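You operate a simulated robot arm through the tools that you are given. There is no shell and no other tool.

The job below is to be done with a simulated robot arm. You get a single attempt, and the scene is never put back.

Task
Set an eyelet in the ring of the black net panel.
Fine: lay it in the nest, ring toward the punch, run the slide in, give the lever one full stroke, fingers clear of the punch, run the slide out and lay the panel on the grey mat. Where these are worked on the way, their far stop is far enough and under half their travel is too little: press slide.

Only the result counts: the job must be done as asked and must still hold three seconds after the hand-in. Knocking over, shifting, dropping, spilling or breaking anything else fails it.

Robot
A 6-joint arm with a four-finger gripper, fixed in place. Base frame: the origin is on the floor under the middle of its stand, x ahead of it, y to its left, z up; the work surface is at about z = 850. Lengths are in mm, angles in degrees, forces in N, time in s.
With the tool pointing down near the work surface it reaches from about 280 to 700 mm from the base axis. Its first joint turns from -166.0 to 166.0 degrees. Payload 3.43 kg.
The TCP is the grasp point between the finger pads, 30 mm short of the fingertips. In the tool frame z runs along the fingers and y along their closing line. The gripper opens to 120 mm; its body begins 85 mm behind the TCP.
Orientation is that of the tool frame in the base frame, as a unit quaternion [x, y, z, w]. With the fingers straight down and closing along the base's y, the tool's x points along the base's -x, its y along +y and its z along -z.

Tools
- The arm moves only by the tool arm_command. Its argument "increments" is one flat list of numbers, 7 for each row, row after row: the turn, a rotation vector about the tool's x, y, z in degrees, then the shift along the tool's x, y, z in mm, then the closure, from 0 (fully open) to 1 (shut). In form: [wx, wy, wz, dx, dy, dz, jaw, wx, wy, wz, dx, dy, dz, jaw, ...]. A call has 1 to 20 rows; each row is the pose to reach, as a shift and turn from the pose commanded when the call began, along the tool's axes at that moment. Rows are played at 5 a second. More than 50 mm and 8.6 degrees between two rows, or a gripper value outside its range, and nothing of the call is played. A pose out of reach is approached as far as the arm can. The call stops where the force on the tool passes 60 N (or 10 N more than at its start, if that is more) or the arm is blocked; 0.2 s more then pass. The fingers move at their own pace (about 40 mm/s each) and stop on an object; they squeeze with about 24 N. The grip force told is the motor's: it shows also when the fingers shut on nothing. Time passes only in rows, and 0.2 s behind the last, so rows that repeat a pose let the fingers close. The reply holds the time, the measured pose of the TCP, the force on the tool along the base axes, the opening and the grip force, in the units named above and with some noise, with the torque about the TCP (base axes, N m) and any sound that the robot's microphone picked up.
- Cameras (640 x 400 px; columns grow to the right, rows downward): "scene" is fixed at [53.3, -661.9, 1632.2]; the picture's right is [0.79, -0.61, 0.00], its down [-0.39, -0.51, -0.77] and it looks along [0.47, 0.61, -0.64] (base axes); focal length 252 px, centre (320, 200). "wrist" rides on the gripper at [71, -17, -120] in the tool frame; the picture's right is [0.23, 0.97, 0.00], its down [-0.81, 0.19, -0.55] and it looks along [-0.54, 0.13, 0.83] (tool axes); focal length 275 px, centre (320, 200). There is no depth. A picture from a camera that has moved, and an enlarged one, comes with that camera's place and axes in the base frame and with its lens. The place of the scene camera against the robot may be out by one fixed shift of up to 25 mm in any direction.
- get_image(camera): a new picture of that camera. The clock stands still meanwhile.
- move_column(by): moves the trunk up (or, below 0, down) by that many mm; the arm rides with it, the base frame stays. It gives what a move gives, with no picture.
- close_up(camera, box): a new picture of the part [left, top, right, bottom] of that camera's present view, enlarged. The clock stands still meanwhile.
- close_job(): hands the job in; it is judged then, once.

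Places have to be worked out from the pictures, the camera data and where the tool is seen. Open the gripper and draw the arm clear of the work before you hand the job in, unless the task says otherwise.

The tools are called after "Request:" as name(argument=value, ...) on one line, values as JSON. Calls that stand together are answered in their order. arm_command: Moves the arm, as the interface text tells. Its arguments: {"type":"object","properties":{"increments":{"type":"array","items":{"type":"number"}}},"required":["increments"]} The other tools are called the same way: move_column (by) moves the trunk up or down; get_image (camera) takes a picture; close_up (camera, box) takes an enlarged picture of a part of a camera's view; close_job () hands the job in.

At the start:

```text
time_s: 0.0
position: [472.9, 161.2, 1326.9]
orientation: [0.0, 1.0, -0.001, 0.0]
wrist_force: [0.5, 0.1, 0.3]
torque: [0.01, 0.01, 0.0]
gripper_width: 119.9
grip_force: 0.1
trunk travel left (down, up): [-200.0, 240.0]
```

scene: 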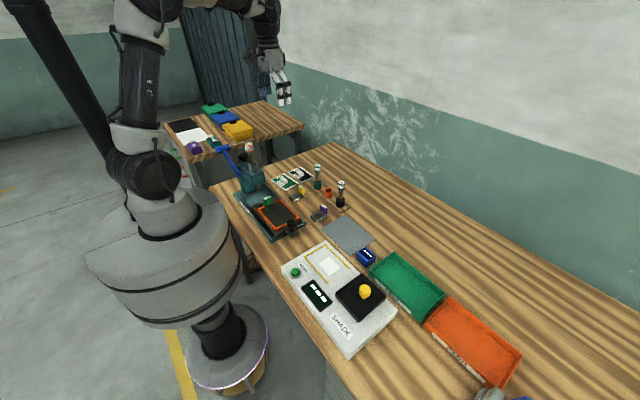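
wrist: 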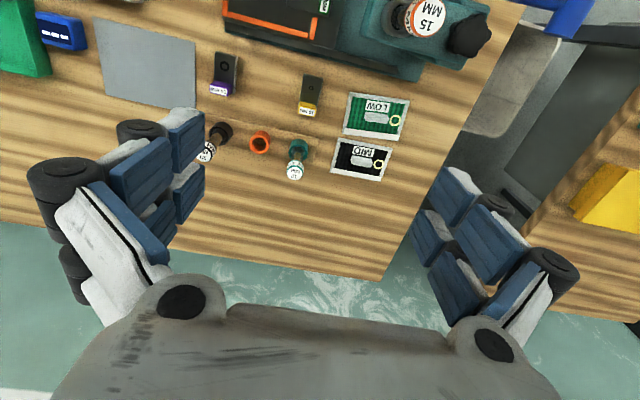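

I'll start by looking closer at the work area from both cameras before moving anything.

Request:
close_up(camera="scene", box=[210, 130, 370, 250])

Request:
close_up(camera="wrist", box=[180, 0, 520, 212])

Request:
close_up(camera="scene", box=[270, 220, 530, 400])

Request:
close_up(camera="scene", box=[160, 90, 310, 200])

```text
3.33 times, centred on (290, 190) of scene
camera zoom: at [53.3, -661.9, 1632.2], right [0.79, -0.61, 0.0], down [-0.39, -0.51, -0.77], along [0.47, 0.61, -0.64], focal length 840 px, centre (420, 233)
```

zoom: 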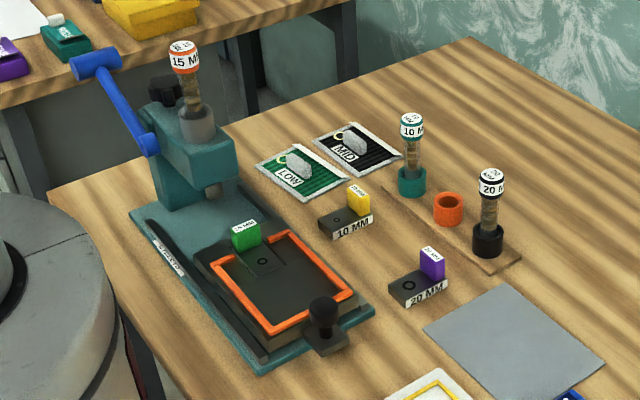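

```text
1.88 times, centred on (350, 106) of wrist
camera zoom: at [403.7, 144.6, 1447.5], right [-0.23, 0.97, 0.0], down [0.81, 0.19, 0.55], along [0.54, 0.13, -0.83], focal length 518 px, centre (264, 377)
```

zoom: 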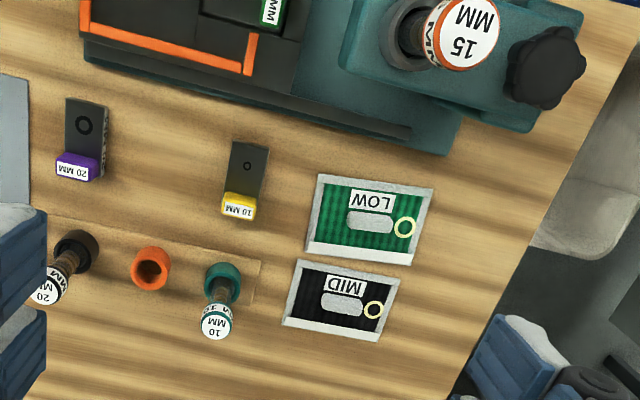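

```text
2.22 times, centred on (400, 310) of scene
camera zoom: at [53.3, -661.9, 1632.2], right [0.79, -0.61, 0.0], down [-0.39, -0.51, -0.77], along [0.47, 0.61, -0.64], focal length 560 px, centre (142, -44)
```

zoom: 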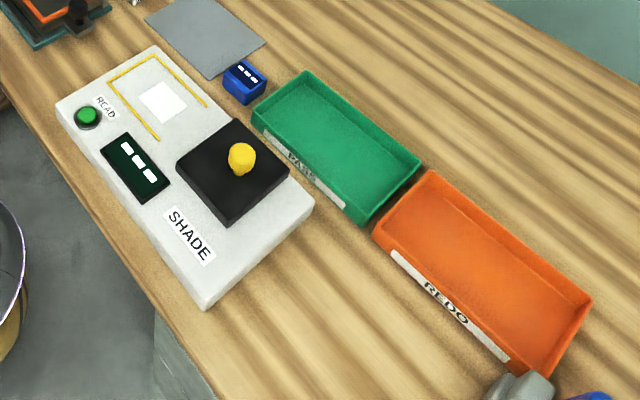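

```text
3.64 times, centred on (235, 145) of scene
camera zoom: at [53.3, -661.9, 1632.2], right [0.79, -0.61, 0.0], down [-0.39, -0.51, -0.77], along [0.47, 0.61, -0.64], focal length 916 px, centre (629, 400)
```

zoom: 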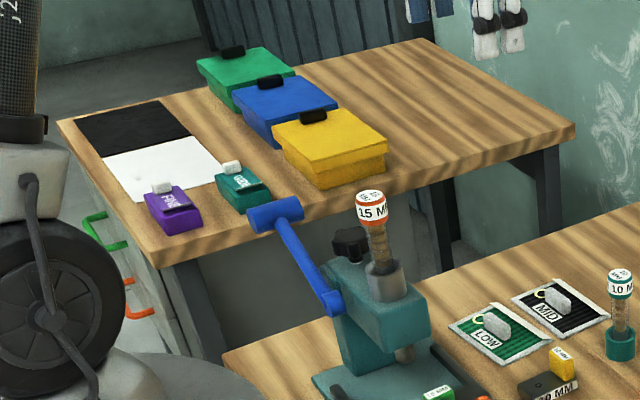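

The press appears fitted with a 15 mm punch (orange) and a 15 mm die (green). The black "MID" panel lies near (660, 320), and I need to check its ring size before trusting that tooling. I'm moving up over the panels for a closer look with the wrist camera.

Request:
arm_command(increments=[0, 0, 0, -14.5, 23, 34.5, 0, 0, 0, 0, -29, 46, 69, 0, 0, 0, 0, -43.5, 69.5, 103.5, 0, 0, 0, 0, -58, 93, 138, 0, 0, 0, 0, -72.5, 116, 172, 0, 0, 0, 0, -87, 139, 207, 0])

Request:
get_image(camera="wrist")

```text
time_s: 1.4
position: [563.5, 302.1, 1118.2]
orientation: [0.0, 1.0, 0.001, 0.001]
wrist_force: [0.2, -0.3, -0.2]
torque: [0.04, 0.01, 0.02]
gripper_width: 119.6
grip_force: 0.1
trunk travel left (down, up): [-200.0, 240.0]
```

```text
taken
camera wrist: at [493.8, 285.7, 1238.9], right [-0.23, 0.97, 0.0], down [0.81, 0.19, 0.55], along [0.54, 0.13, -0.83], focal length 275 px, centre (320, 200)
```

wrist: 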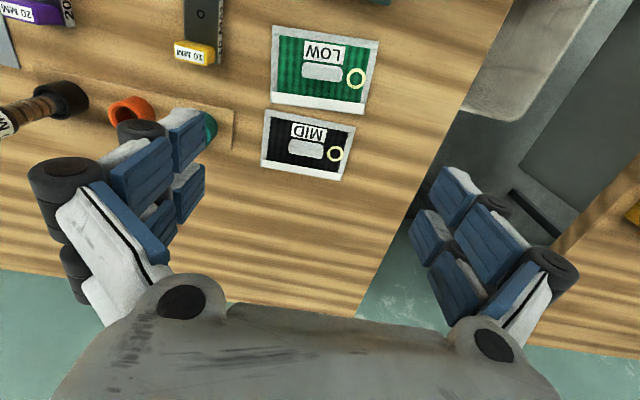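

The MID (black) and LOW (green) panels are now clearly visible. I'll enlarge the view to measure the rings and the tabs.

Request:
close_up(camera="wrist", box=[250, 10, 400, 190])

Request:
close_up(camera="wrist", box=[0, 0, 240, 150])

```text
2.22 times, centred on (325, 100) of wrist
camera zoom: at [493.8, 285.7, 1238.9], right [-0.23, 0.97, 0.0], down [0.81, 0.19, 0.55], along [0.54, 0.13, -0.83], focal length 612 px, centre (309, 422)
```

zoom: 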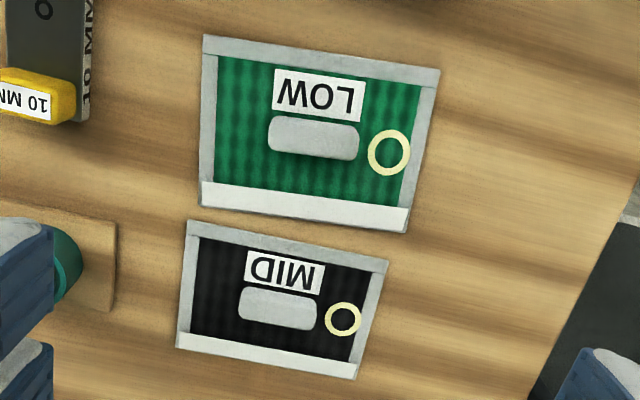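

```text
2.67 times, centred on (120, 75) of wrist
camera zoom: at [493.8, 285.7, 1238.9], right [-0.23, 0.97, 0.0], down [0.81, 0.19, 0.55], along [0.54, 0.13, -0.83], focal length 734 px, centre (853, 533)
```

zoom: 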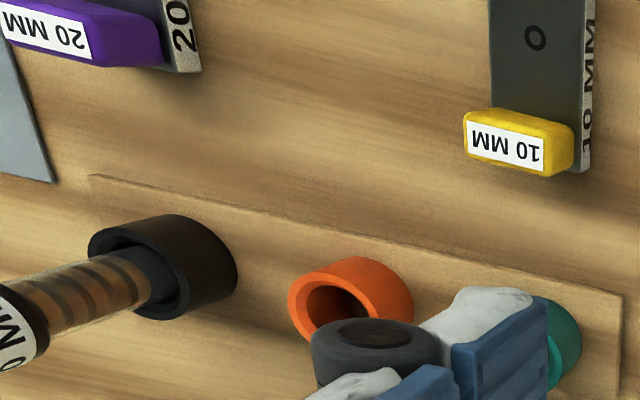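

Both rings measure about 26 mm outside and 16 mm inside, the MID panel is about 130 x 90 mm centred near (659, 305), and its ring already faces +y. Next I'm viewing the press and nest from above.

Request:
arm_command(increments=[0, 0, 0, 24, -27, -12, 0, 0, 0, 0, 48, -55, -24, 0, 0, 0, 0, 72, -83, -36, 0, 0, 0, 0, 96, -110, -48, 0, 0, 0, 0, 120, -138, -56, 0, 0, 0, 0, 144, -165, -60, 0, 0, 0, 0, 168, -193, -60, 0, 0, 0, 0, 190, -220, -60, 0, 0, 0, 0, 190, -220, -60, 0])

Request:
get_image(camera="wrist")

Request:
close_up(camera="wrist", box=[160, 0, 480, 200])

```text
time_s: 3.4
position: [371.6, 84.4, 1181.7]
orientation: [0.0, 1.0, 0.0, -0.001]
wrist_force: [0.4, 0.0, -0.2]
torque: [-0.02, 0.01, -0.01]
gripper_width: 120.1
grip_force: 0.0
trunk travel left (down, up): [-200.0, 240.0]
```

```text
taken
camera wrist: at [301.6, 66.7, 1302.4], right [-0.23, 0.97, 0.0], down [0.81, 0.19, 0.55], along [0.54, 0.13, -0.83], focal length 275 px, centre (320, 200)
```

wrist: 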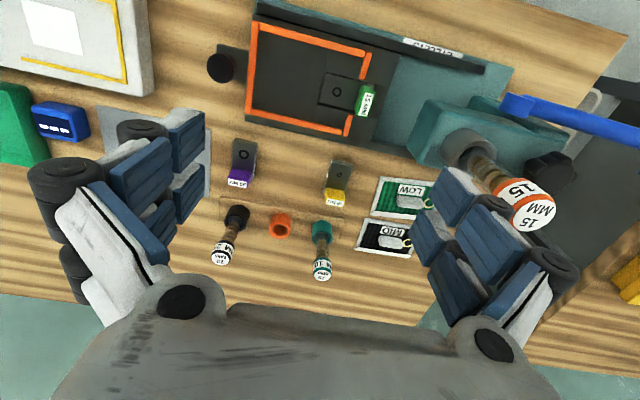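

```text
2.00 times, centred on (320, 100) of wrist
camera zoom: at [301.6, 66.7, 1302.4], right [-0.23, 0.97, 0.0], down [0.81, 0.19, 0.55], along [0.54, 0.13, -0.83], focal length 551 px, centre (320, 400)
```

zoom: 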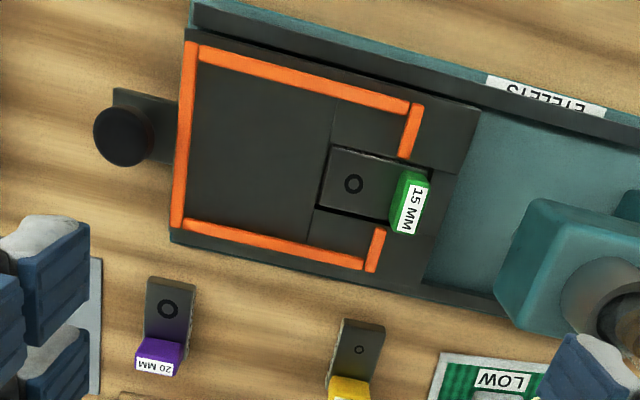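

The nest's orange frame spans roughly x 325–446, y −12–145. The 15 mm die sits at about (385, 113) under the open end, the slide knob is at about (386, −44) and the punch at about y 280. I'll turn the tool 90° so the fingers close along x, which suits the panel's thin tab and puts the camera on the −y side facing the press.

Request:
arm_command(increments=[0, 0, -8.18, 0, 0, 0, 0, 0, 0, -16.36, 0, 0, 0, 0, 0, 0, -24.55, 0, 0, 0, 0, 0, 0, -32.73, 0, 0, 0, 0, 0, 0, -40.91, 0, 0, 0, 0, 0, 0, -49.09, 0, 0, 0, 0, 0, 0, -57.27, 0, 0, 0, 0, 0, 0, -65.45, 0, 0, 0, 0, 0, 0, -73.64, 0, 0, 0, 0, 0, 0, -81.82, 0, 0, 0, 0, 0, 0, -90, 0, 0, 0, 0, 0, 0, -90, 0, 0, 0, 0])

Request:
get_image(camera="wrist")

Request:
get_image(camera="scene")

```text
time_s: 6.0
position: [371.5, 81.7, 1179.5]
orientation: [0.708, -0.706, -0.001, 0.0]
wrist_force: [0.1, -1.2, 0.1]
torque: [0.01, -0.03, -0.01]
gripper_width: 120.1
grip_force: 0.0
trunk travel left (down, up): [-200.0, 240.0]
```

```text
taken
camera wrist: at [389.4, 9.8, 1300.8], right [-0.97, -0.23, 0.0], down [-0.19, 0.81, 0.55], along [-0.13, 0.54, -0.83], focal length 275 px, centre (320, 200)
```

wrist: 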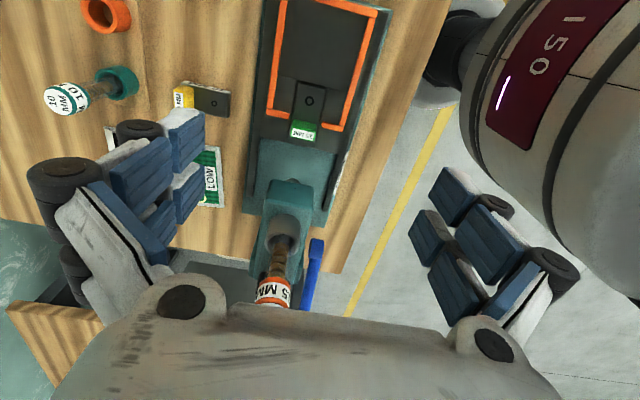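

```text
taken
```

scene: 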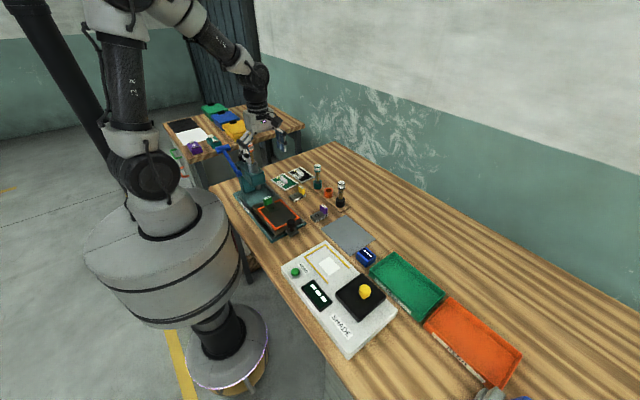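

The camera now faces the press from the −y side. I'll enlarge the view of the press head, lever and nest.

Request:
close_up(camera="wrist", box=[220, 120, 380, 320])

Request:
close_up(camera="wrist", box=[220, 0, 420, 150])

Request:
close_up(camera="scene", box=[200, 130, 320, 250])

```text
2.00 times, centred on (300, 220) of wrist
camera zoom: at [389.4, 9.8, 1300.8], right [-0.97, -0.23, 0.0], down [-0.19, 0.81, 0.55], along [-0.13, 0.54, -0.83], focal length 551 px, centre (360, 160)
```

zoom: 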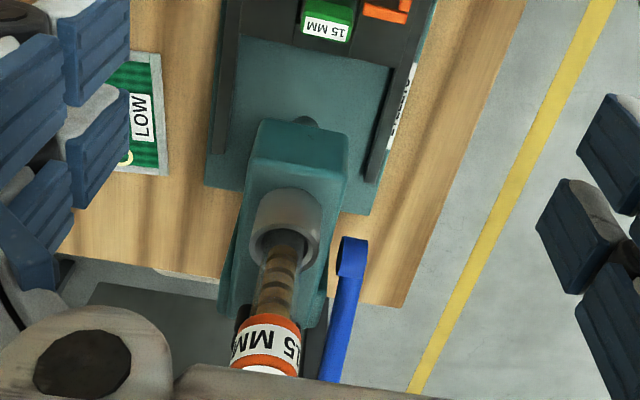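

```text
2.67 times, centred on (320, 75) of wrist
camera zoom: at [389.4, 9.8, 1300.8], right [-0.97, -0.23, 0.0], down [-0.19, 0.81, 0.55], along [-0.13, 0.54, -0.83], focal length 734 px, centre (320, 533)
```

zoom: 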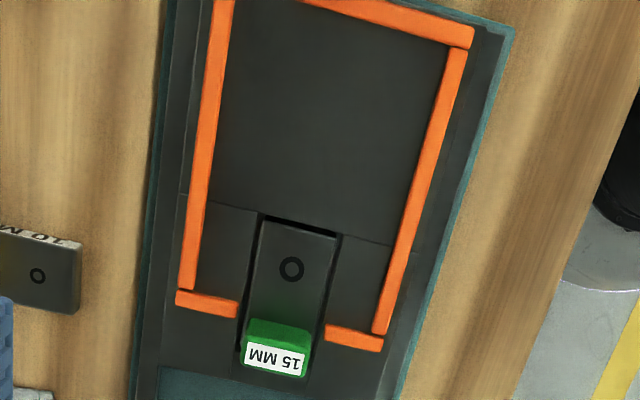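

```text
3.33 times, centred on (260, 190) of scene
camera zoom: at [53.3, -661.9, 1632.2], right [0.79, -0.61, 0.0], down [-0.39, -0.51, -0.77], along [0.47, 0.61, -0.64], focal length 840 px, centre (520, 233)
```

zoom: 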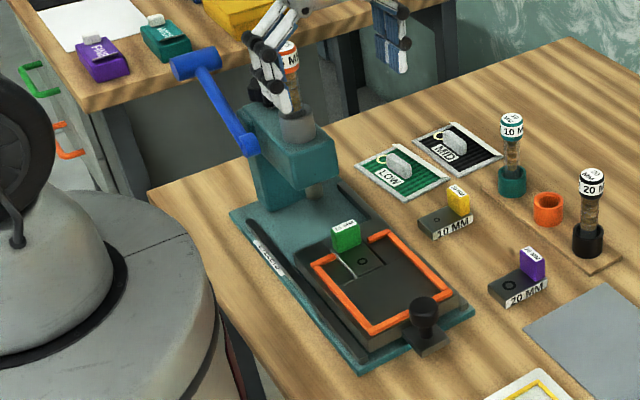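

The lever pivots on the robot side of the head and leans back (+y) and up, with a crossbar at its end. I'm leaving it alone until the panel is seated. First I'm flying over the MID panel to check reach and take a closer look at the ring.

Request:
arm_command(increments=[0, 0, 0, -25, -32, 0, 0, 0, 0, 0, -50, -64, 0, 0, 0, 0, 0, -75, -96, 0, 0, 0, 0, 0, -100, -128, 0, 0, 0, 0, 0, -125, -160, 4, 0, 0, 0, 0, -150, -192, 8, 0, 0, 0, 0, -175, -224, 12, 0, 0, 0, 0, -200, -256, 20, 0, 0, 0, 0, -224, -287, 30, 0, 0, 0, 0, -224, -287, 60, 0, 0, 0, 0, -224, -287, 60, 0])

Request:
get_image(camera="wrist")

```text
time_s: 8.4
position: [640.5, 297.8, 1118.5]
orientation: [0.707, -0.707, 0.0, 0.0]
wrist_force: [0.0, -0.2, 0.1]
torque: [0.02, -0.02, -0.03]
gripper_width: 120.0
grip_force: 0.0
out of reach, approached as far as the arm can: row 9, 10, 11
trunk travel left (down, up): [-200.0, 240.0]
```

```text
taken
camera wrist: at [658.0, 225.7, 1239.4], right [-0.97, -0.23, 0.0], down [-0.19, 0.81, 0.55], along [-0.13, 0.54, -0.83], focal length 275 px, centre (320, 200)
```

wrist: 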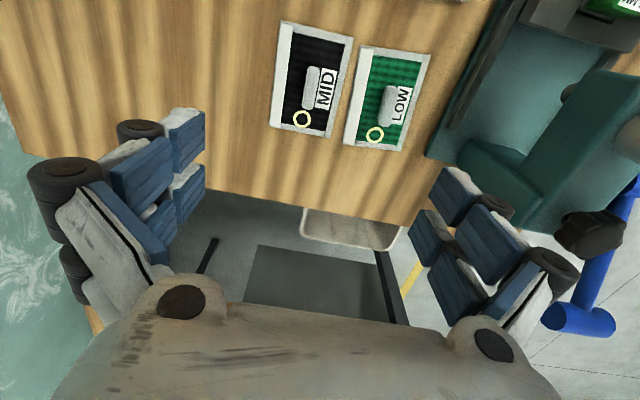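

Straight-down reach ends at r ≈ 706 at this height, and the tab needs about 724, so height, trunk and possibly tilt will matter. I'll enlarge the view to locate the tab and ring precisely.

Request:
close_up(camera="wrist", box=[250, 10, 450, 160])

Request:
close_up(camera="wrist", box=[480, 0, 640, 350])

Request:
close_up(camera="wrist", box=[275, 90, 335, 140])

```text
2.67 times, centred on (350, 85) of wrist
camera zoom: at [658.0, 225.7, 1239.4], right [-0.97, -0.23, 0.0], down [-0.19, 0.81, 0.55], along [-0.13, 0.54, -0.83], focal length 734 px, centre (240, 507)
```

zoom: 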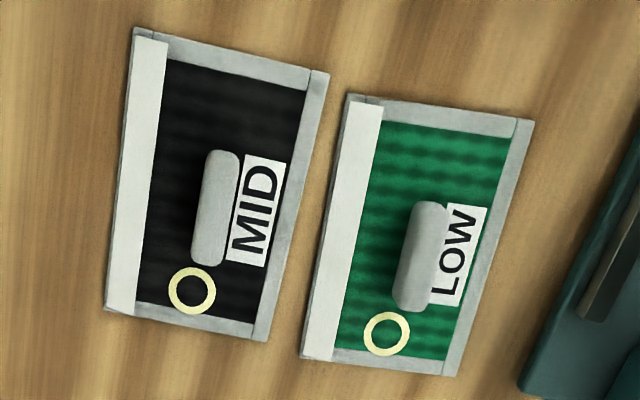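

```text
1.14 times, centred on (560, 175) of wrist
camera zoom: at [658.0, 225.7, 1239.4], right [-0.97, -0.23, 0.0], down [-0.19, 0.81, 0.55], along [-0.13, 0.54, -0.83], focal length 315 px, centre (46, 229)
```

zoom: 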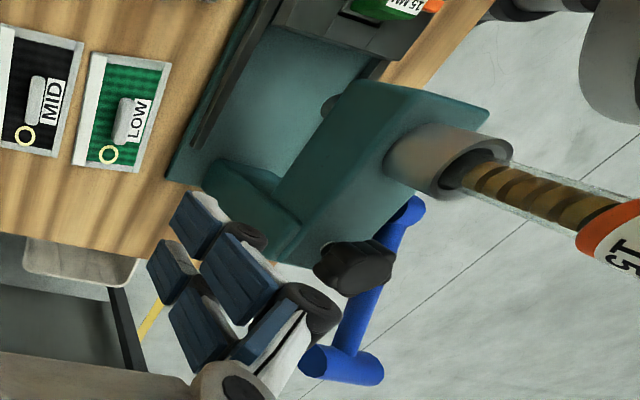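

```text
8.00 times, centred on (305, 115) of wrist
camera zoom: at [658.0, 225.7, 1239.4], right [-0.97, -0.23, 0.0], down [-0.19, 0.81, 0.55], along [-0.13, 0.54, -0.83], focal length 2202 px, centre (440, 880)
```

zoom: 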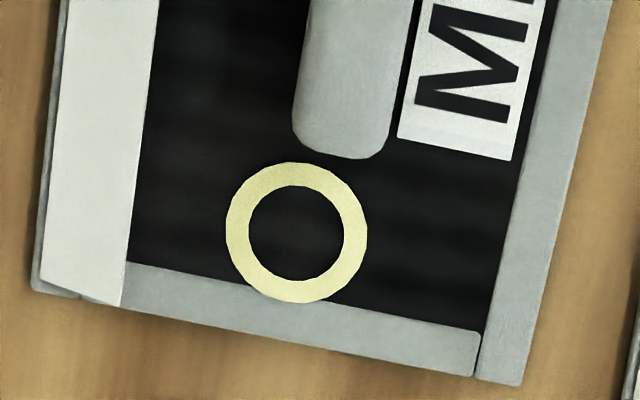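

The ring is 25 mm outside and 17 mm inside, so the fitted 15 mm tooling is right. The tab measures about 50 x 15 mm at (652, 300), slightly off the panel centre (657, 303). I'm lowering to z ≈ 940 with the jaw half closed to see how far the arm reaches there.

Request:
arm_command(increments=[0, 0, 0, 0, 0, 45, 0.2, 0, 0, 0, 0, 0, 90, 0.4, 0, 0, 0, 0, 0, 135, 0.5, 0, 0, 0, 0, 0, 180, 0.5, 0, 0, 0, 0, 0, 180, 0.5, 0, 0, 0, 0, 0, 180, 0.5])

Request:
get_image(camera="wrist")

```text
time_s: 9.8
position: [637.9, 295.3, 936.8]
orientation: [-0.707, 0.707, 0.0, 0.0]
wrist_force: [-0.3, 0.5, 0.2]
torque: [0.02, -0.01, 0.0]
gripper_width: 60.0
grip_force: 0.2
out of reach, approached as far as the arm can: row 4, 5, 6
trunk travel left (down, up): [-200.0, 240.0]
```

```text
taken
camera wrist: at [656.2, 223.1, 1058.0], right [-0.97, -0.23, 0.0], down [-0.19, 0.81, 0.55], along [-0.13, 0.54, -0.83], focal length 275 px, centre (320, 200)
```

wrist: 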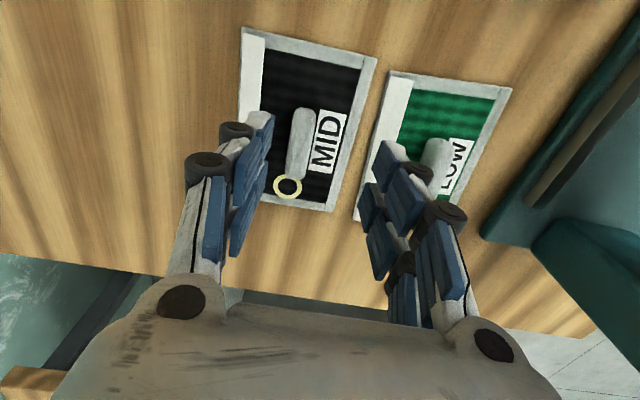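

At this height straight-down reach is r ≈ 703, short of the tab at about 718. I'll tilt the tool 12° so it points toward +y, which keeps both pad faces parallel to the tab, and yaw 2° to match the panel.

Request:
arm_command(increments=[0, -4, -0.7, 0, 0, 0, 0.5, 0, -8, -1.4, 0, 0, 0, 0.5, 0, -12, -2, 0, 0, 0, 0.5, 0, -12, -2, 0, 0, 0, 0.5, 0, -12, -2, 0, 0, 0, 0.5])

```text
time_s: 11.0
position: [639.3, 296.1, 939.1]
orientation: [0.715, -0.691, -0.075, -0.074]
wrist_force: [0.1, 0.7, 0.5]
torque: [-0.05, 0.03, 0.06]
gripper_width: 60.0
grip_force: 0.0
trunk travel left (down, up): [-200.0, 240.0]
```

The tilt and yaw were reached cleanly with the position held. Now I'm shifting over the tab at (652, 300) at the same height and checking by camera.

Request:
arm_command(increments=[0, 0, 0, -3.5, -12.8, 0.8, 0.5, 0, 0, 0, -3.5, -12.8, 0.8, 0.5, 0, 0, 0, -3.5, -12.8, 0.8, 0.5])

Request:
get_image(camera="wrist")

Request:
close_up(camera="wrist", box=[180, 0, 440, 200])

Request:
close_up(camera="scene", box=[240, 110, 360, 220])

```text
time_s: 11.8
position: [651.7, 298.4, 938.9]
orientation: [0.716, -0.691, -0.074, -0.073]
wrist_force: [-0.1, -0.1, -0.3]
torque: [0.0, -0.02, 0.0]
gripper_width: 59.8
grip_force: 0.0
trunk travel left (down, up): [-200.0, 240.0]
```

```text
taken
camera wrist: at [672.0, 204.7, 1041.5], right [-0.96, -0.26, -0.05], down [-0.22, 0.67, 0.71], along [-0.15, 0.69, -0.7], focal length 275 px, centre (320, 200)
```

wrist: 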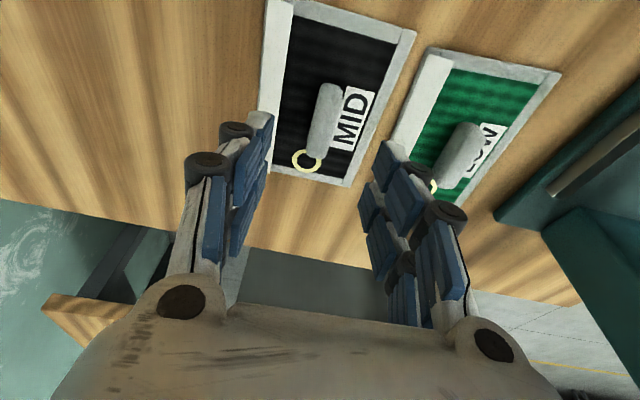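

```text
2.00 times, centred on (310, 100) of wrist
camera zoom: at [672.0, 204.7, 1041.5], right [-0.96, -0.26, -0.05], down [-0.22, 0.67, 0.71], along [-0.15, 0.69, -0.7], focal length 551 px, centre (340, 400)
```

zoom: 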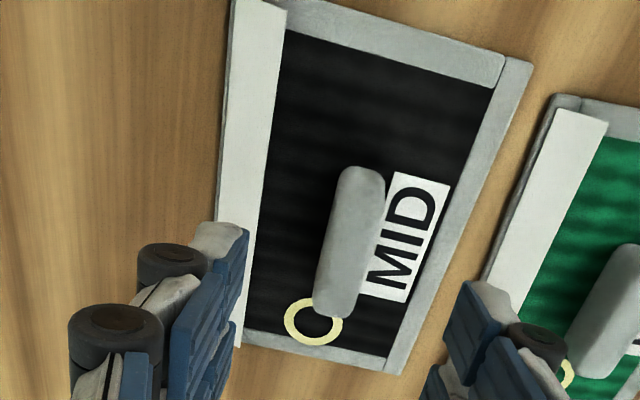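

```text
3.64 times, centred on (300, 165) of scene
camera zoom: at [53.3, -661.9, 1632.2], right [0.79, -0.61, 0.0], down [-0.39, -0.51, -0.77], along [0.47, 0.61, -0.64], focal length 916 px, centre (393, 327)
```

zoom: 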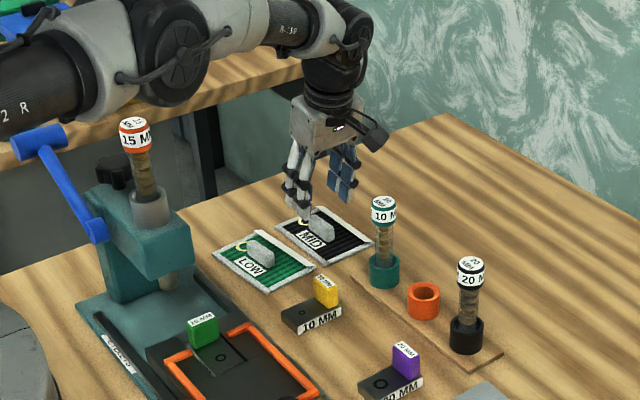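

The tab spans about x 646–661 and y 272–320, and it is centred between the fingers, with its top near z 880. I'm descending to TCP z ≈ 896 so the tips straddle the tab but stay above the panel.

Request:
arm_command(increments=[0, 0, 0, 3, 0, 14, 0.5, 0, 0, 0, 6, 0, 28, 0.5, 0, 0, 0, 9, 0, 42, 0.5, 0, 0, 0, 9, 0, 42, 0.5])

Request:
get_image(camera="wrist")

Request:
close_up(camera="scene", box=[270, 130, 340, 200])

```text
time_s: 12.8
position: [649.4, 298.5, 896.5]
orientation: [0.714, -0.692, -0.074, -0.075]
wrist_force: [0.1, -0.1, -0.2]
torque: [-0.03, 0.0, -0.01]
gripper_width: 59.8
grip_force: 0.0
trunk travel left (down, up): [-200.0, 240.0]
```

```text
taken
camera wrist: at [669.9, 204.1, 1000.2], right [-0.96, -0.26, -0.05], down [-0.22, 0.67, 0.71], along [-0.15, 0.69, -0.7], focal length 275 px, centre (320, 200)
```

wrist: 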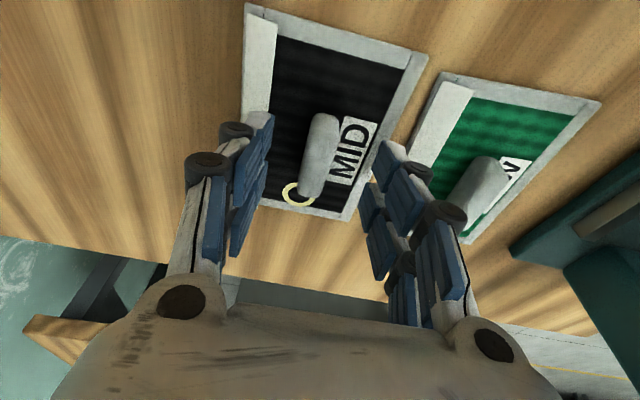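

```text
5.71 times, centred on (305, 165) of scene
camera zoom: at [53.3, -661.9, 1632.2], right [0.79, -0.61, 0.0], down [-0.39, -0.51, -0.77], along [0.47, 0.61, -0.64], focal length 1440 px, centre (406, 400)
```

zoom: 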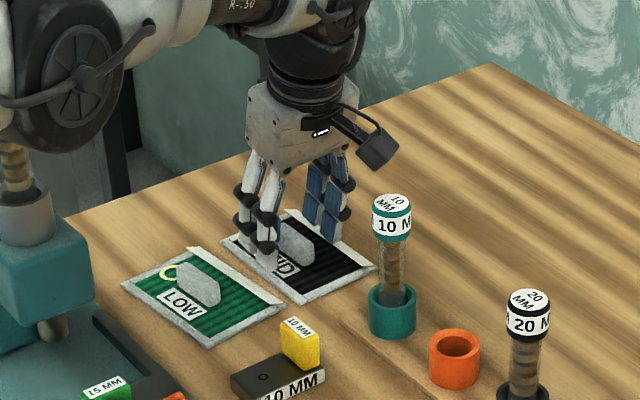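

The tab sits centred between the pads with about 13 mm of overlap. I'm going 4 mm lower and then closing on it.

Request:
arm_command(increments=[0, 0, 0, 0.8, 0, 3.9, 0.5, 0, 0, 0, 0.8, 0, 3.9, 0.65, 0, 0, 0, 0.8, 0, 3.9, 0.8, 0, 0, 0, 0.8, 0, 3.9, 0.95, 0, 0, 0, 0.8, 0, 3.9, 1, 0, 0, 0, 0.8, 0, 3.9, 1, 0, 0, 0, 0.8, 0, 3.9, 1])

Request:
get_image(camera="wrist")

```text
time_s: 14.4
position: [648.2, 297.9, 892.7]
orientation: [0.715, -0.691, -0.074, -0.074]
wrist_force: [0.7, -0.1, 0.7]
torque: [0.02, 0.04, 0.01]
gripper_width: 15.4
grip_force: 24.2
out of reach, approached as far as the arm can: row 1
trunk travel left (down, up): [-200.0, 240.0]
```

```text
taken
camera wrist: at [668.9, 204.0, 996.1], right [-0.96, -0.26, -0.05], down [-0.22, 0.67, 0.71], along [-0.15, 0.69, -0.7], focal length 275 px, centre (320, 200)
```

wrist: 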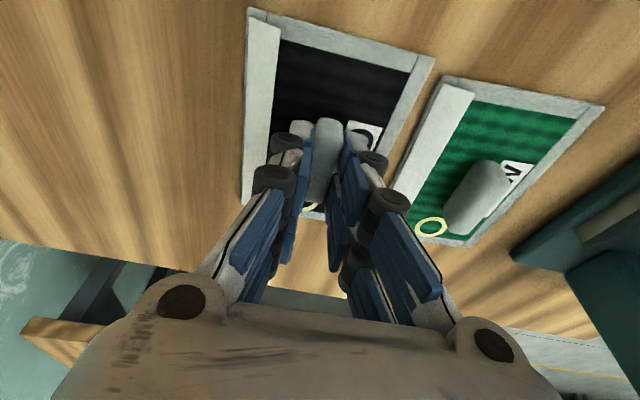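

The grip is on the tab at 15.4 mm wide and 24 N. I'm lifting straight up and checking that the panel hangs level.

Request:
arm_command(increments=[0, 0, 0, -1, 0, -4.9, 1, 0, 0, 0, -3.1, 0, -14.6, 1, 0, 0, 0, -6.3, 0, -29.3, 1, 0, 0, 0, -10.4, 0, -48.8, 1, 0, 0, 0, -14.6, 0, -68.4, 1, 0, 0, 0, -18.8, 0, -88, 1, 0, 0, 0, -18.8, 0, -88, 1])

Request:
get_image(camera="wrist")

Request:
close_up(camera="scene", box=[240, 90, 360, 200])

```text
time_s: 16.0
position: [651.5, 298.2, 980.7]
orientation: [0.715, -0.691, -0.075, -0.074]
wrist_force: [0.0, -0.9, -1.3]
torque: [0.0, 0.0, 0.0]
gripper_width: 15.5
grip_force: 23.6
trunk travel left (down, up): [-200.0, 240.0]
```

```text
taken
camera wrist: at [671.1, 204.1, 1083.9], right [-0.96, -0.26, -0.05], down [-0.22, 0.67, 0.71], along [-0.15, 0.69, -0.7], focal length 275 px, centre (320, 200)
```

wrist: 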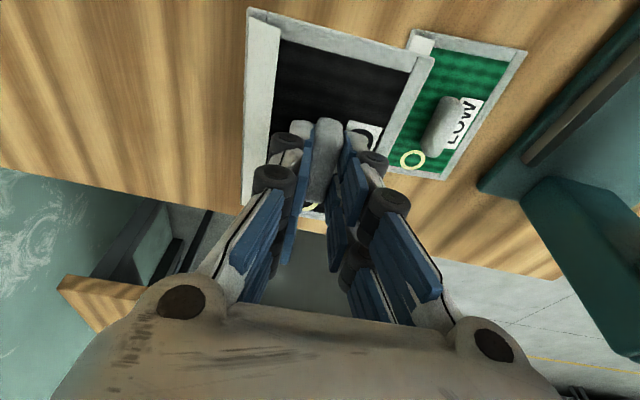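

```text
3.64 times, centred on (300, 145) of scene
camera zoom: at [53.3, -661.9, 1632.2], right [0.79, -0.61, 0.0], down [-0.39, -0.51, -0.77], along [0.47, 0.61, -0.64], focal length 916 px, centre (393, 400)
```

zoom: 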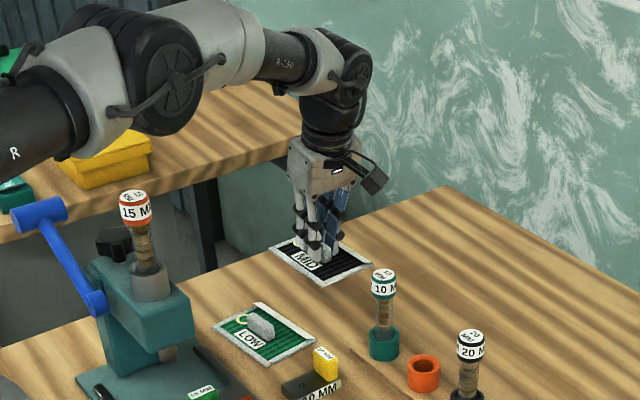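

The panel lifted rigidly and is level. I estimate its centre about 4.5 mm in +x and 4 mm in +y from the TCP. I'm raising further and carrying it over to hover above the nest, taking out the 2° yaw on the way.

Request:
arm_command(increments=[0, 0, 0, -7, 0, -32.6, 1, 0, 0, 0, -14, -0.1, -65.2, 1, 0, 0, 0, -20.9, -0.2, -97.7, 1, 0, 0, 0, -2.5, 23.2, -101.7, 1, 0, 0, 0, 15.9, 46.6, -105.7, 1, 0, 0, 0, 34.3, 70, -109.7, 1, 0, 0, 0, 52.7, 93.4, -113.7, 1, 0, 0, 0, 71.1, 116.8, -117.7, 1, 0, 0, 0, 89.5, 140.2, -121.6, 1, 0, 0, 0, 107.9, 163.6, -125.6, 1, 0.1, 0, 0.5, 126.4, 186.9, -129.6, 1, 0.2, 0, 1, 144.8, 210.3, -133.6, 1, 0.3, 0, 1.5, 163.2, 233.7, -137.6, 1, 0.42, 0, 1.95, 181.6, 257.1, -141.6, 1, 0.42, 0, 1.95, 200, 280.5, -145.6, 1, 0.42, 0, 1.95, 200, 280.5, -145.6, 1])

Request:
get_image(camera="wrist")

Request:
close_up(camera="scene", box=[190, 110, 350, 250])

```text
time_s: 19.4
position: [376.0, 66.0, 1083.2]
orientation: [-0.703, 0.704, 0.072, 0.075]
wrist_force: [1.0, 0.3, -0.7]
torque: [0.01, 0.03, -0.01]
gripper_width: 15.7
grip_force: 24.2
trunk travel left (down, up): [-200.0, 240.0]
```

```text
taken
camera wrist: at [393.1, -30.3, 1187.1], right [-0.97, -0.22, -0.05], down [-0.19, 0.68, 0.71], along [-0.12, 0.7, -0.7], focal length 275 px, centre (320, 200)
```

wrist: 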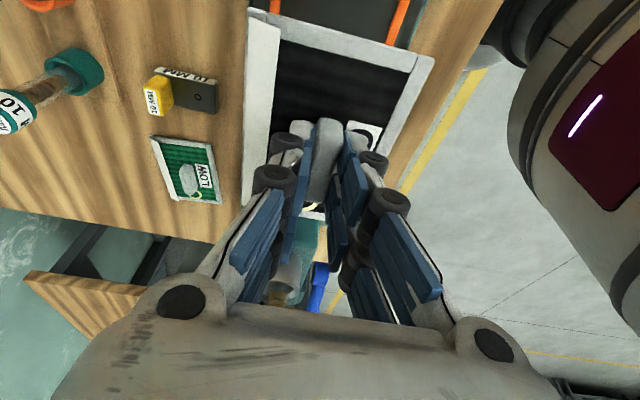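

```text
2.86 times, centred on (270, 180) of scene
camera zoom: at [53.3, -661.9, 1632.2], right [0.79, -0.61, 0.0], down [-0.39, -0.51, -0.77], along [0.47, 0.61, -0.64], focal length 720 px, centre (463, 257)
```

zoom: 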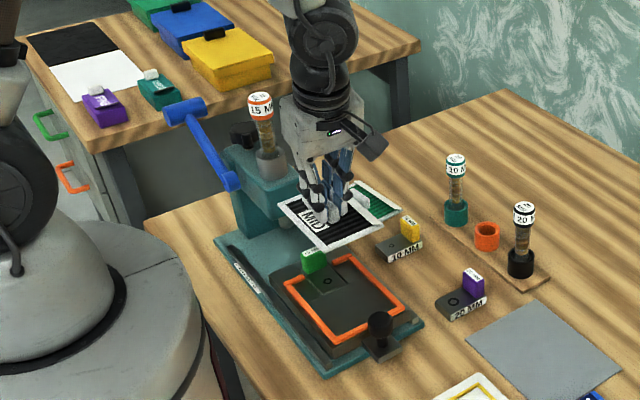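

The panel is level with yaw about 0 and sits above the nest. I'm lowering to roughly 15–20 mm above the frame to compare its edges with the orange frame.

Request:
arm_command(increments=[0, 0, 0, 6.3, 0.1, 29.9, 1, 0, 0, 0, 12.6, 0.2, 59.8, 1, 0, 0, 0, 18.9, 0.4, 89.6, 1, 0, 0, 0, 25.2, 0.5, 119.5, 1, 0, 0, 0, 25.2, 0.5, 119.5, 1])

Request:
get_image(camera="wrist")

Request:
close_up(camera="scene", box=[235, 175, 315, 245])

Request:
close_up(camera="wrist", box=[220, 0, 460, 150])

```text
time_s: 20.6
position: [376.5, 65.6, 959.7]
orientation: [-0.703, 0.704, 0.072, 0.074]
wrist_force: [0.5, 0.8, -0.5]
torque: [0.02, 0.03, 0.03]
gripper_width: 15.7
grip_force: 24.0
trunk travel left (down, up): [-200.0, 240.0]
```

```text
taken
camera wrist: at [393.9, -30.2, 1062.9], right [-0.97, -0.22, -0.05], down [-0.19, 0.68, 0.71], along [-0.12, 0.7, -0.7], focal length 275 px, centre (320, 200)
```

wrist: 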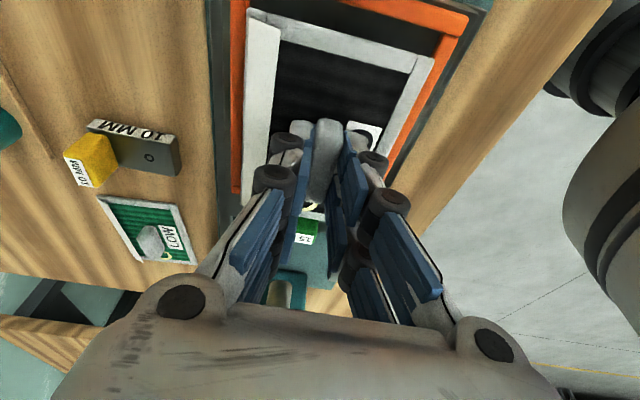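

```text
5.71 times, centred on (275, 210) of scene
camera zoom: at [53.3, -661.9, 1632.2], right [0.79, -0.61, 0.0], down [-0.39, -0.51, -0.77], along [0.47, 0.61, -0.64], focal length 1440 px, centre (577, 143)
```

zoom: 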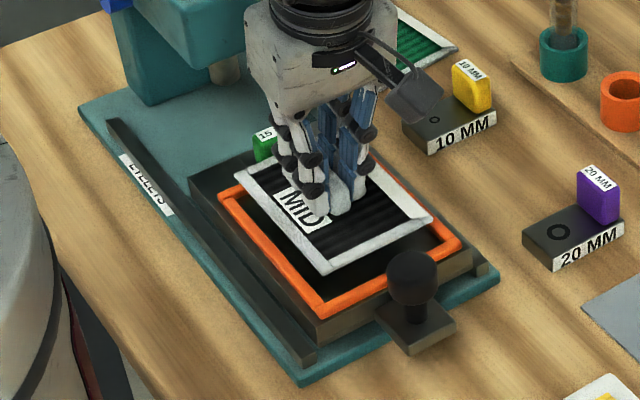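

```text
2.67 times, centred on (340, 75) of wrist
camera zoom: at [393.9, -30.2, 1062.9], right [-0.97, -0.22, -0.05], down [-0.19, 0.68, 0.71], along [-0.12, 0.7, -0.7], focal length 734 px, centre (267, 533)
```

zoom: 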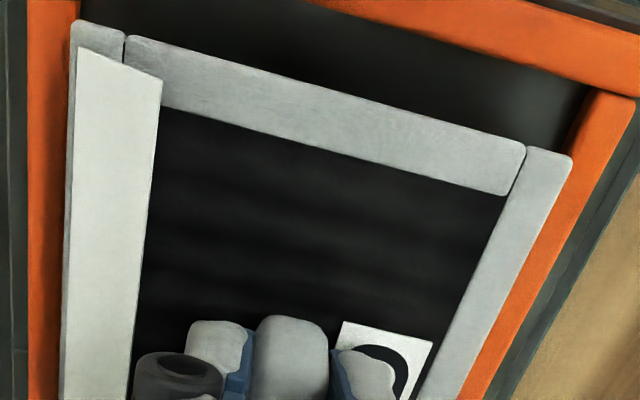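

Both cameras agree that the panel is centred in x but sits about 3.5 mm too far toward +y relative to the nest. I'm shifting it −3.5 mm in y and lowering another 14 mm to recheck.

Request:
arm_command(increments=[0, 0, 0, 4.5, 0, 6, 1, 0, 0, 0, 6.3, 0, 13, 1, 0, 0, 0, 6.3, 0, 13, 1, 0, 0, 0, 6.3, 0, 13, 1])

Request:
close_up(camera="scene", box=[235, 175, 315, 245])

Request:
close_up(camera="wrist", box=[220, 0, 460, 150])

```text
time_s: 21.6
position: [377.5, 62.1, 945.7]
orientation: [0.703, -0.703, -0.073, -0.075]
wrist_force: [0.3, 0.0, -0.2]
torque: [0.01, 0.0, 0.04]
gripper_width: 15.3
grip_force: 24.4
trunk travel left (down, up): [-200.0, 240.0]
```

```text
5.71 times, centred on (275, 210) of scene
camera zoom: at [53.3, -661.9, 1632.2], right [0.79, -0.61, 0.0], down [-0.39, -0.51, -0.77], along [0.47, 0.61, -0.64], focal length 1440 px, centre (577, 143)
```

zoom: 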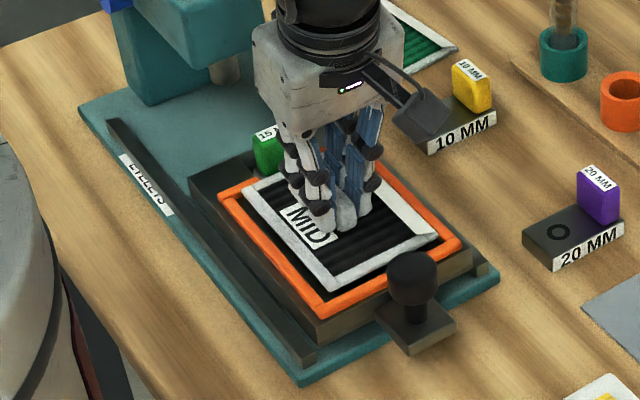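

```text
2.67 times, centred on (340, 75) of wrist
camera zoom: at [395.3, -33.7, 1048.9], right [-0.97, -0.23, -0.05], down [-0.19, 0.68, 0.71], along [-0.12, 0.7, -0.7], focal length 734 px, centre (267, 533)
```

zoom: 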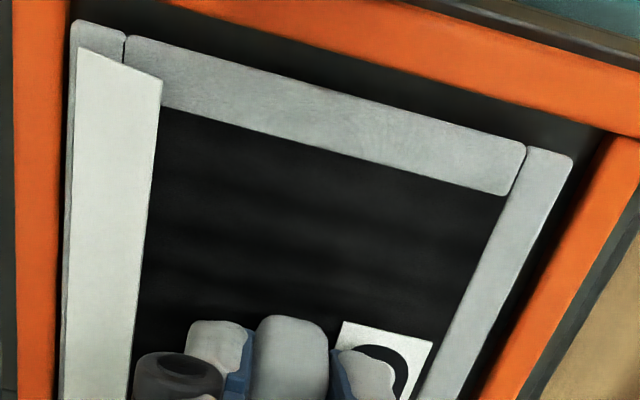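

The gaps look nearly even. I'll take tighter enlargements to judge clearances on each side before the final lowering.

Request:
close_up(camera="scene", box=[258, 195, 298, 220])

Request:
close_up(camera="scene", box=[255, 190, 285, 210])

Request:
close_up(camera="wrist", box=[220, 0, 360, 80])

Request:
close_up(camera="wrist", box=[260, 180, 380, 300])

```text
16.00 times, centred on (278, 208) of scene
camera zoom: at [53.3, -661.9, 1632.2], right [0.79, -0.61, 0.0], down [-0.39, -0.51, -0.77], along [0.47, 0.61, -0.64], focal length 4033 px, centre (992, 80)
```

zoom: 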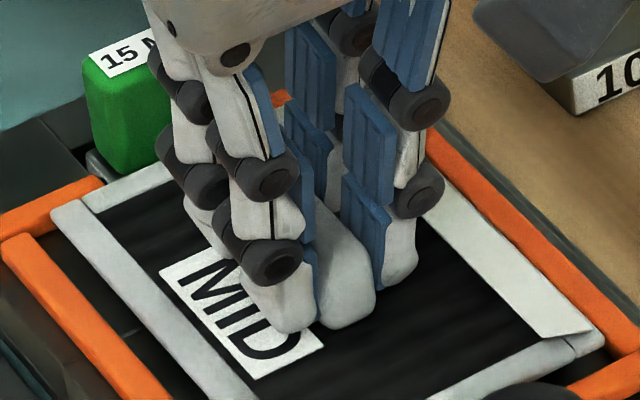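

```text
16.00 times, centred on (270, 200) of scene
camera zoom: at [53.3, -661.9, 1632.2], right [0.79, -0.61, 0.0], down [-0.39, -0.51, -0.77], along [0.47, 0.61, -0.64], focal length 4033 px, centre (1120, 200)
```

zoom: 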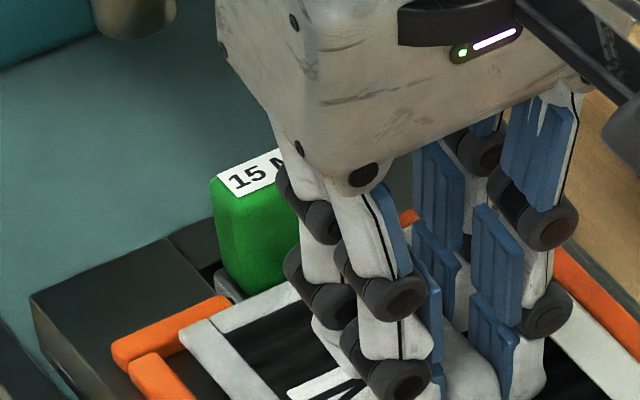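

```text
4.57 times, centred on (290, 40) of wrist
camera zoom: at [395.3, -33.7, 1048.9], right [-0.97, -0.23, -0.05], down [-0.19, 0.68, 0.71], along [-0.12, 0.7, -0.7], focal length 1258 px, centre (457, 931)
```

zoom: 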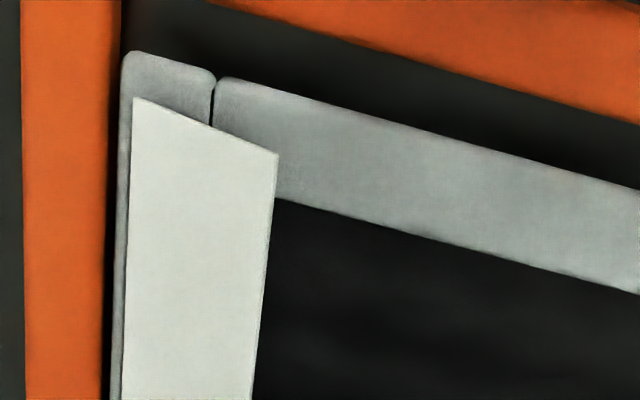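

```text
3.33 times, centred on (320, 240) of wrist
camera zoom: at [395.3, -33.7, 1048.9], right [-0.97, -0.23, -0.05], down [-0.19, 0.68, 0.71], along [-0.12, 0.7, -0.7], focal length 918 px, centre (320, 67)
```

zoom: 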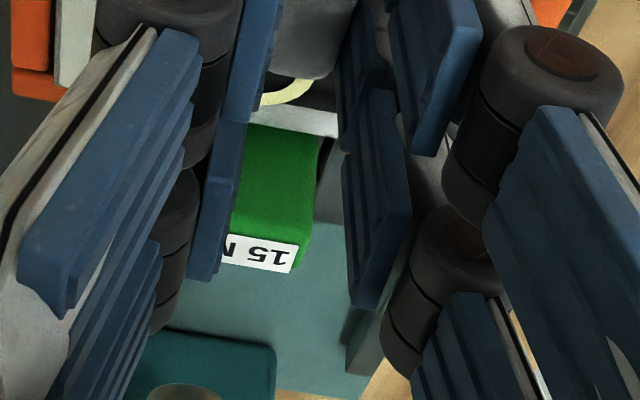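

Clearances look good: about 3 mm on −y, about 5 mm on +y, and roughly even in x. I'm lowering in small steps while watching the force.

Request:
arm_command(increments=[0, 0, 0, 0.6, 0, 2.9, 1, 0, 0, 0, 1.24, 0, 5.9, 1, 0, 0, 0, 1.24, 0, 5.9, 1])

Request:
close_up(camera="scene", box=[250, 190, 306, 225])

Request:
close_up(camera="wrist", box=[220, 0, 460, 150])

```text
time_s: 22.4
position: [377.4, 61.1, 939.1]
orientation: [-0.703, 0.703, 0.073, 0.075]
wrist_force: [-0.1, 0.5, -0.9]
torque: [-0.01, -0.01, 0.0]
gripper_width: 15.6
grip_force: 24.1
trunk travel left (down, up): [-200.0, 240.0]
```

```text
11.43 times, centred on (278, 208) of scene
camera zoom: at [53.3, -661.9, 1632.2], right [0.79, -0.61, 0.0], down [-0.39, -0.51, -0.77], along [0.47, 0.61, -0.64], focal length 2880 px, centre (800, 114)
```

zoom: 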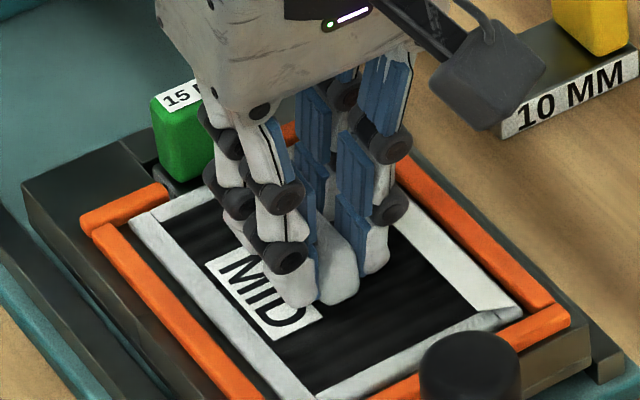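

```text
2.67 times, centred on (340, 75) of wrist
camera zoom: at [394.7, -33.5, 1042.9], right [-0.97, -0.23, -0.05], down [-0.19, 0.68, 0.71], along [-0.12, 0.7, -0.7], focal length 734 px, centre (267, 533)
```

zoom: 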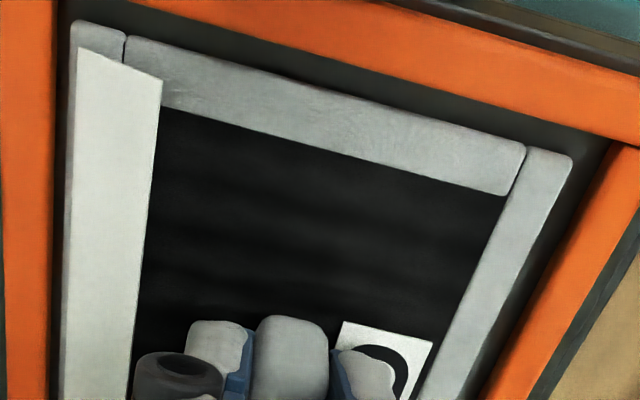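

It is inside the frame outline, with gaps of about 3 mm on +x and about 6 mm on −x, so I'm nudging 1.5 mm toward −x. Then I'll lower 4 mm more.

Request:
arm_command(increments=[0, 0, 0, 0, 1.5, 0, 1, 0, 0, 0, 0.42, 1.5, 2, 1, 0, 0, 0, 0.83, 1.5, 3.9, 1, 0, 0, 0, 0.83, 1.5, 3.9, 1])

Request:
close_up(camera="wrist", box=[220, 0, 460, 150])

Request:
close_up(camera="scene", box=[250, 190, 306, 225])

```text
time_s: 23.4
position: [376.1, 59.1, 936.3]
orientation: [0.703, -0.703, -0.073, -0.077]
wrist_force: [0.3, 5.4, 38.4]
torque: [0.43, 0.01, -0.12]
gripper_width: 15.9
grip_force: 23.9
trunk travel left (down, up): [-200.0, 240.0]
```

```text
2.67 times, centred on (340, 75) of wrist
camera zoom: at [392.4, -34.1, 1040.1], right [-0.97, -0.23, -0.06], down [-0.2, 0.68, 0.71], along [-0.12, 0.7, -0.7], focal length 734 px, centre (267, 533)
```

zoom: 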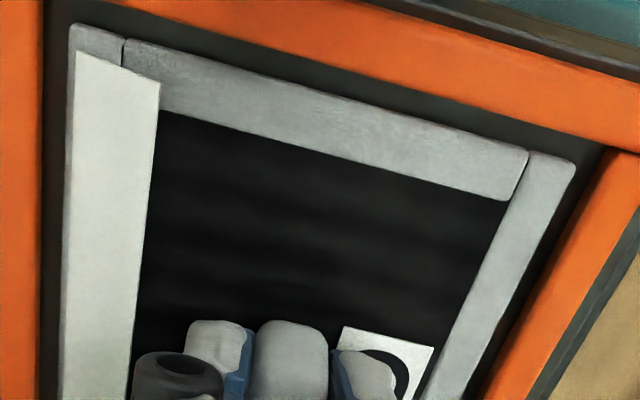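

```text
11.43 times, centred on (278, 208) of scene
camera zoom: at [53.3, -661.9, 1632.2], right [0.79, -0.61, 0.0], down [-0.39, -0.51, -0.77], along [0.47, 0.61, -0.64], focal length 2880 px, centre (800, 114)
```

zoom: 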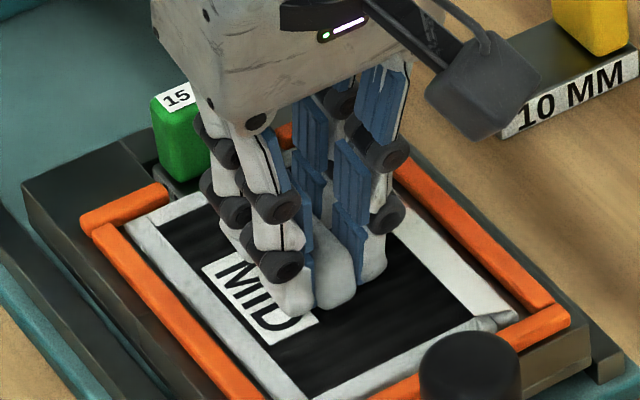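

Contact at TCP z ≈ 936 with a 38 N push, so the panel is resting on the nest floor. I'm easing up 1 mm to shed the load before opening.

Request:
arm_command(increments=[0, 0, 0, -0.2, 0, -1, 1, 0, 0, 0, -0.2, 0, -1, 1])

```text
time_s: 24.0
position: [376.3, 60.5, 936.6]
orientation: [0.704, -0.703, -0.073, -0.075]
wrist_force: [3.5, 7.0, 34.8]
torque: [0.57, -0.11, 0.01]
gripper_width: 15.5
grip_force: 24.2
trunk travel left (down, up): [-200.0, 240.0]
```

The force is still 35 N, so I'm easing up a bit more.

Request:
arm_command(increments=[0, 0, 0, -0.3, 0, -1.5, 1, 0, 0, 0, -0.3, 0, -1.5, 1])

```text
time_s: 24.6
position: [372.9, 59.9, 936.0]
orientation: [-0.703, 0.703, 0.073, 0.074]
wrist_force: [2.6, 1.7, 6.7]
torque: [0.22, -0.03, -0.13]
gripper_width: 15.6
grip_force: 23.8
trunk travel left (down, up): [-200.0, 240.0]
```

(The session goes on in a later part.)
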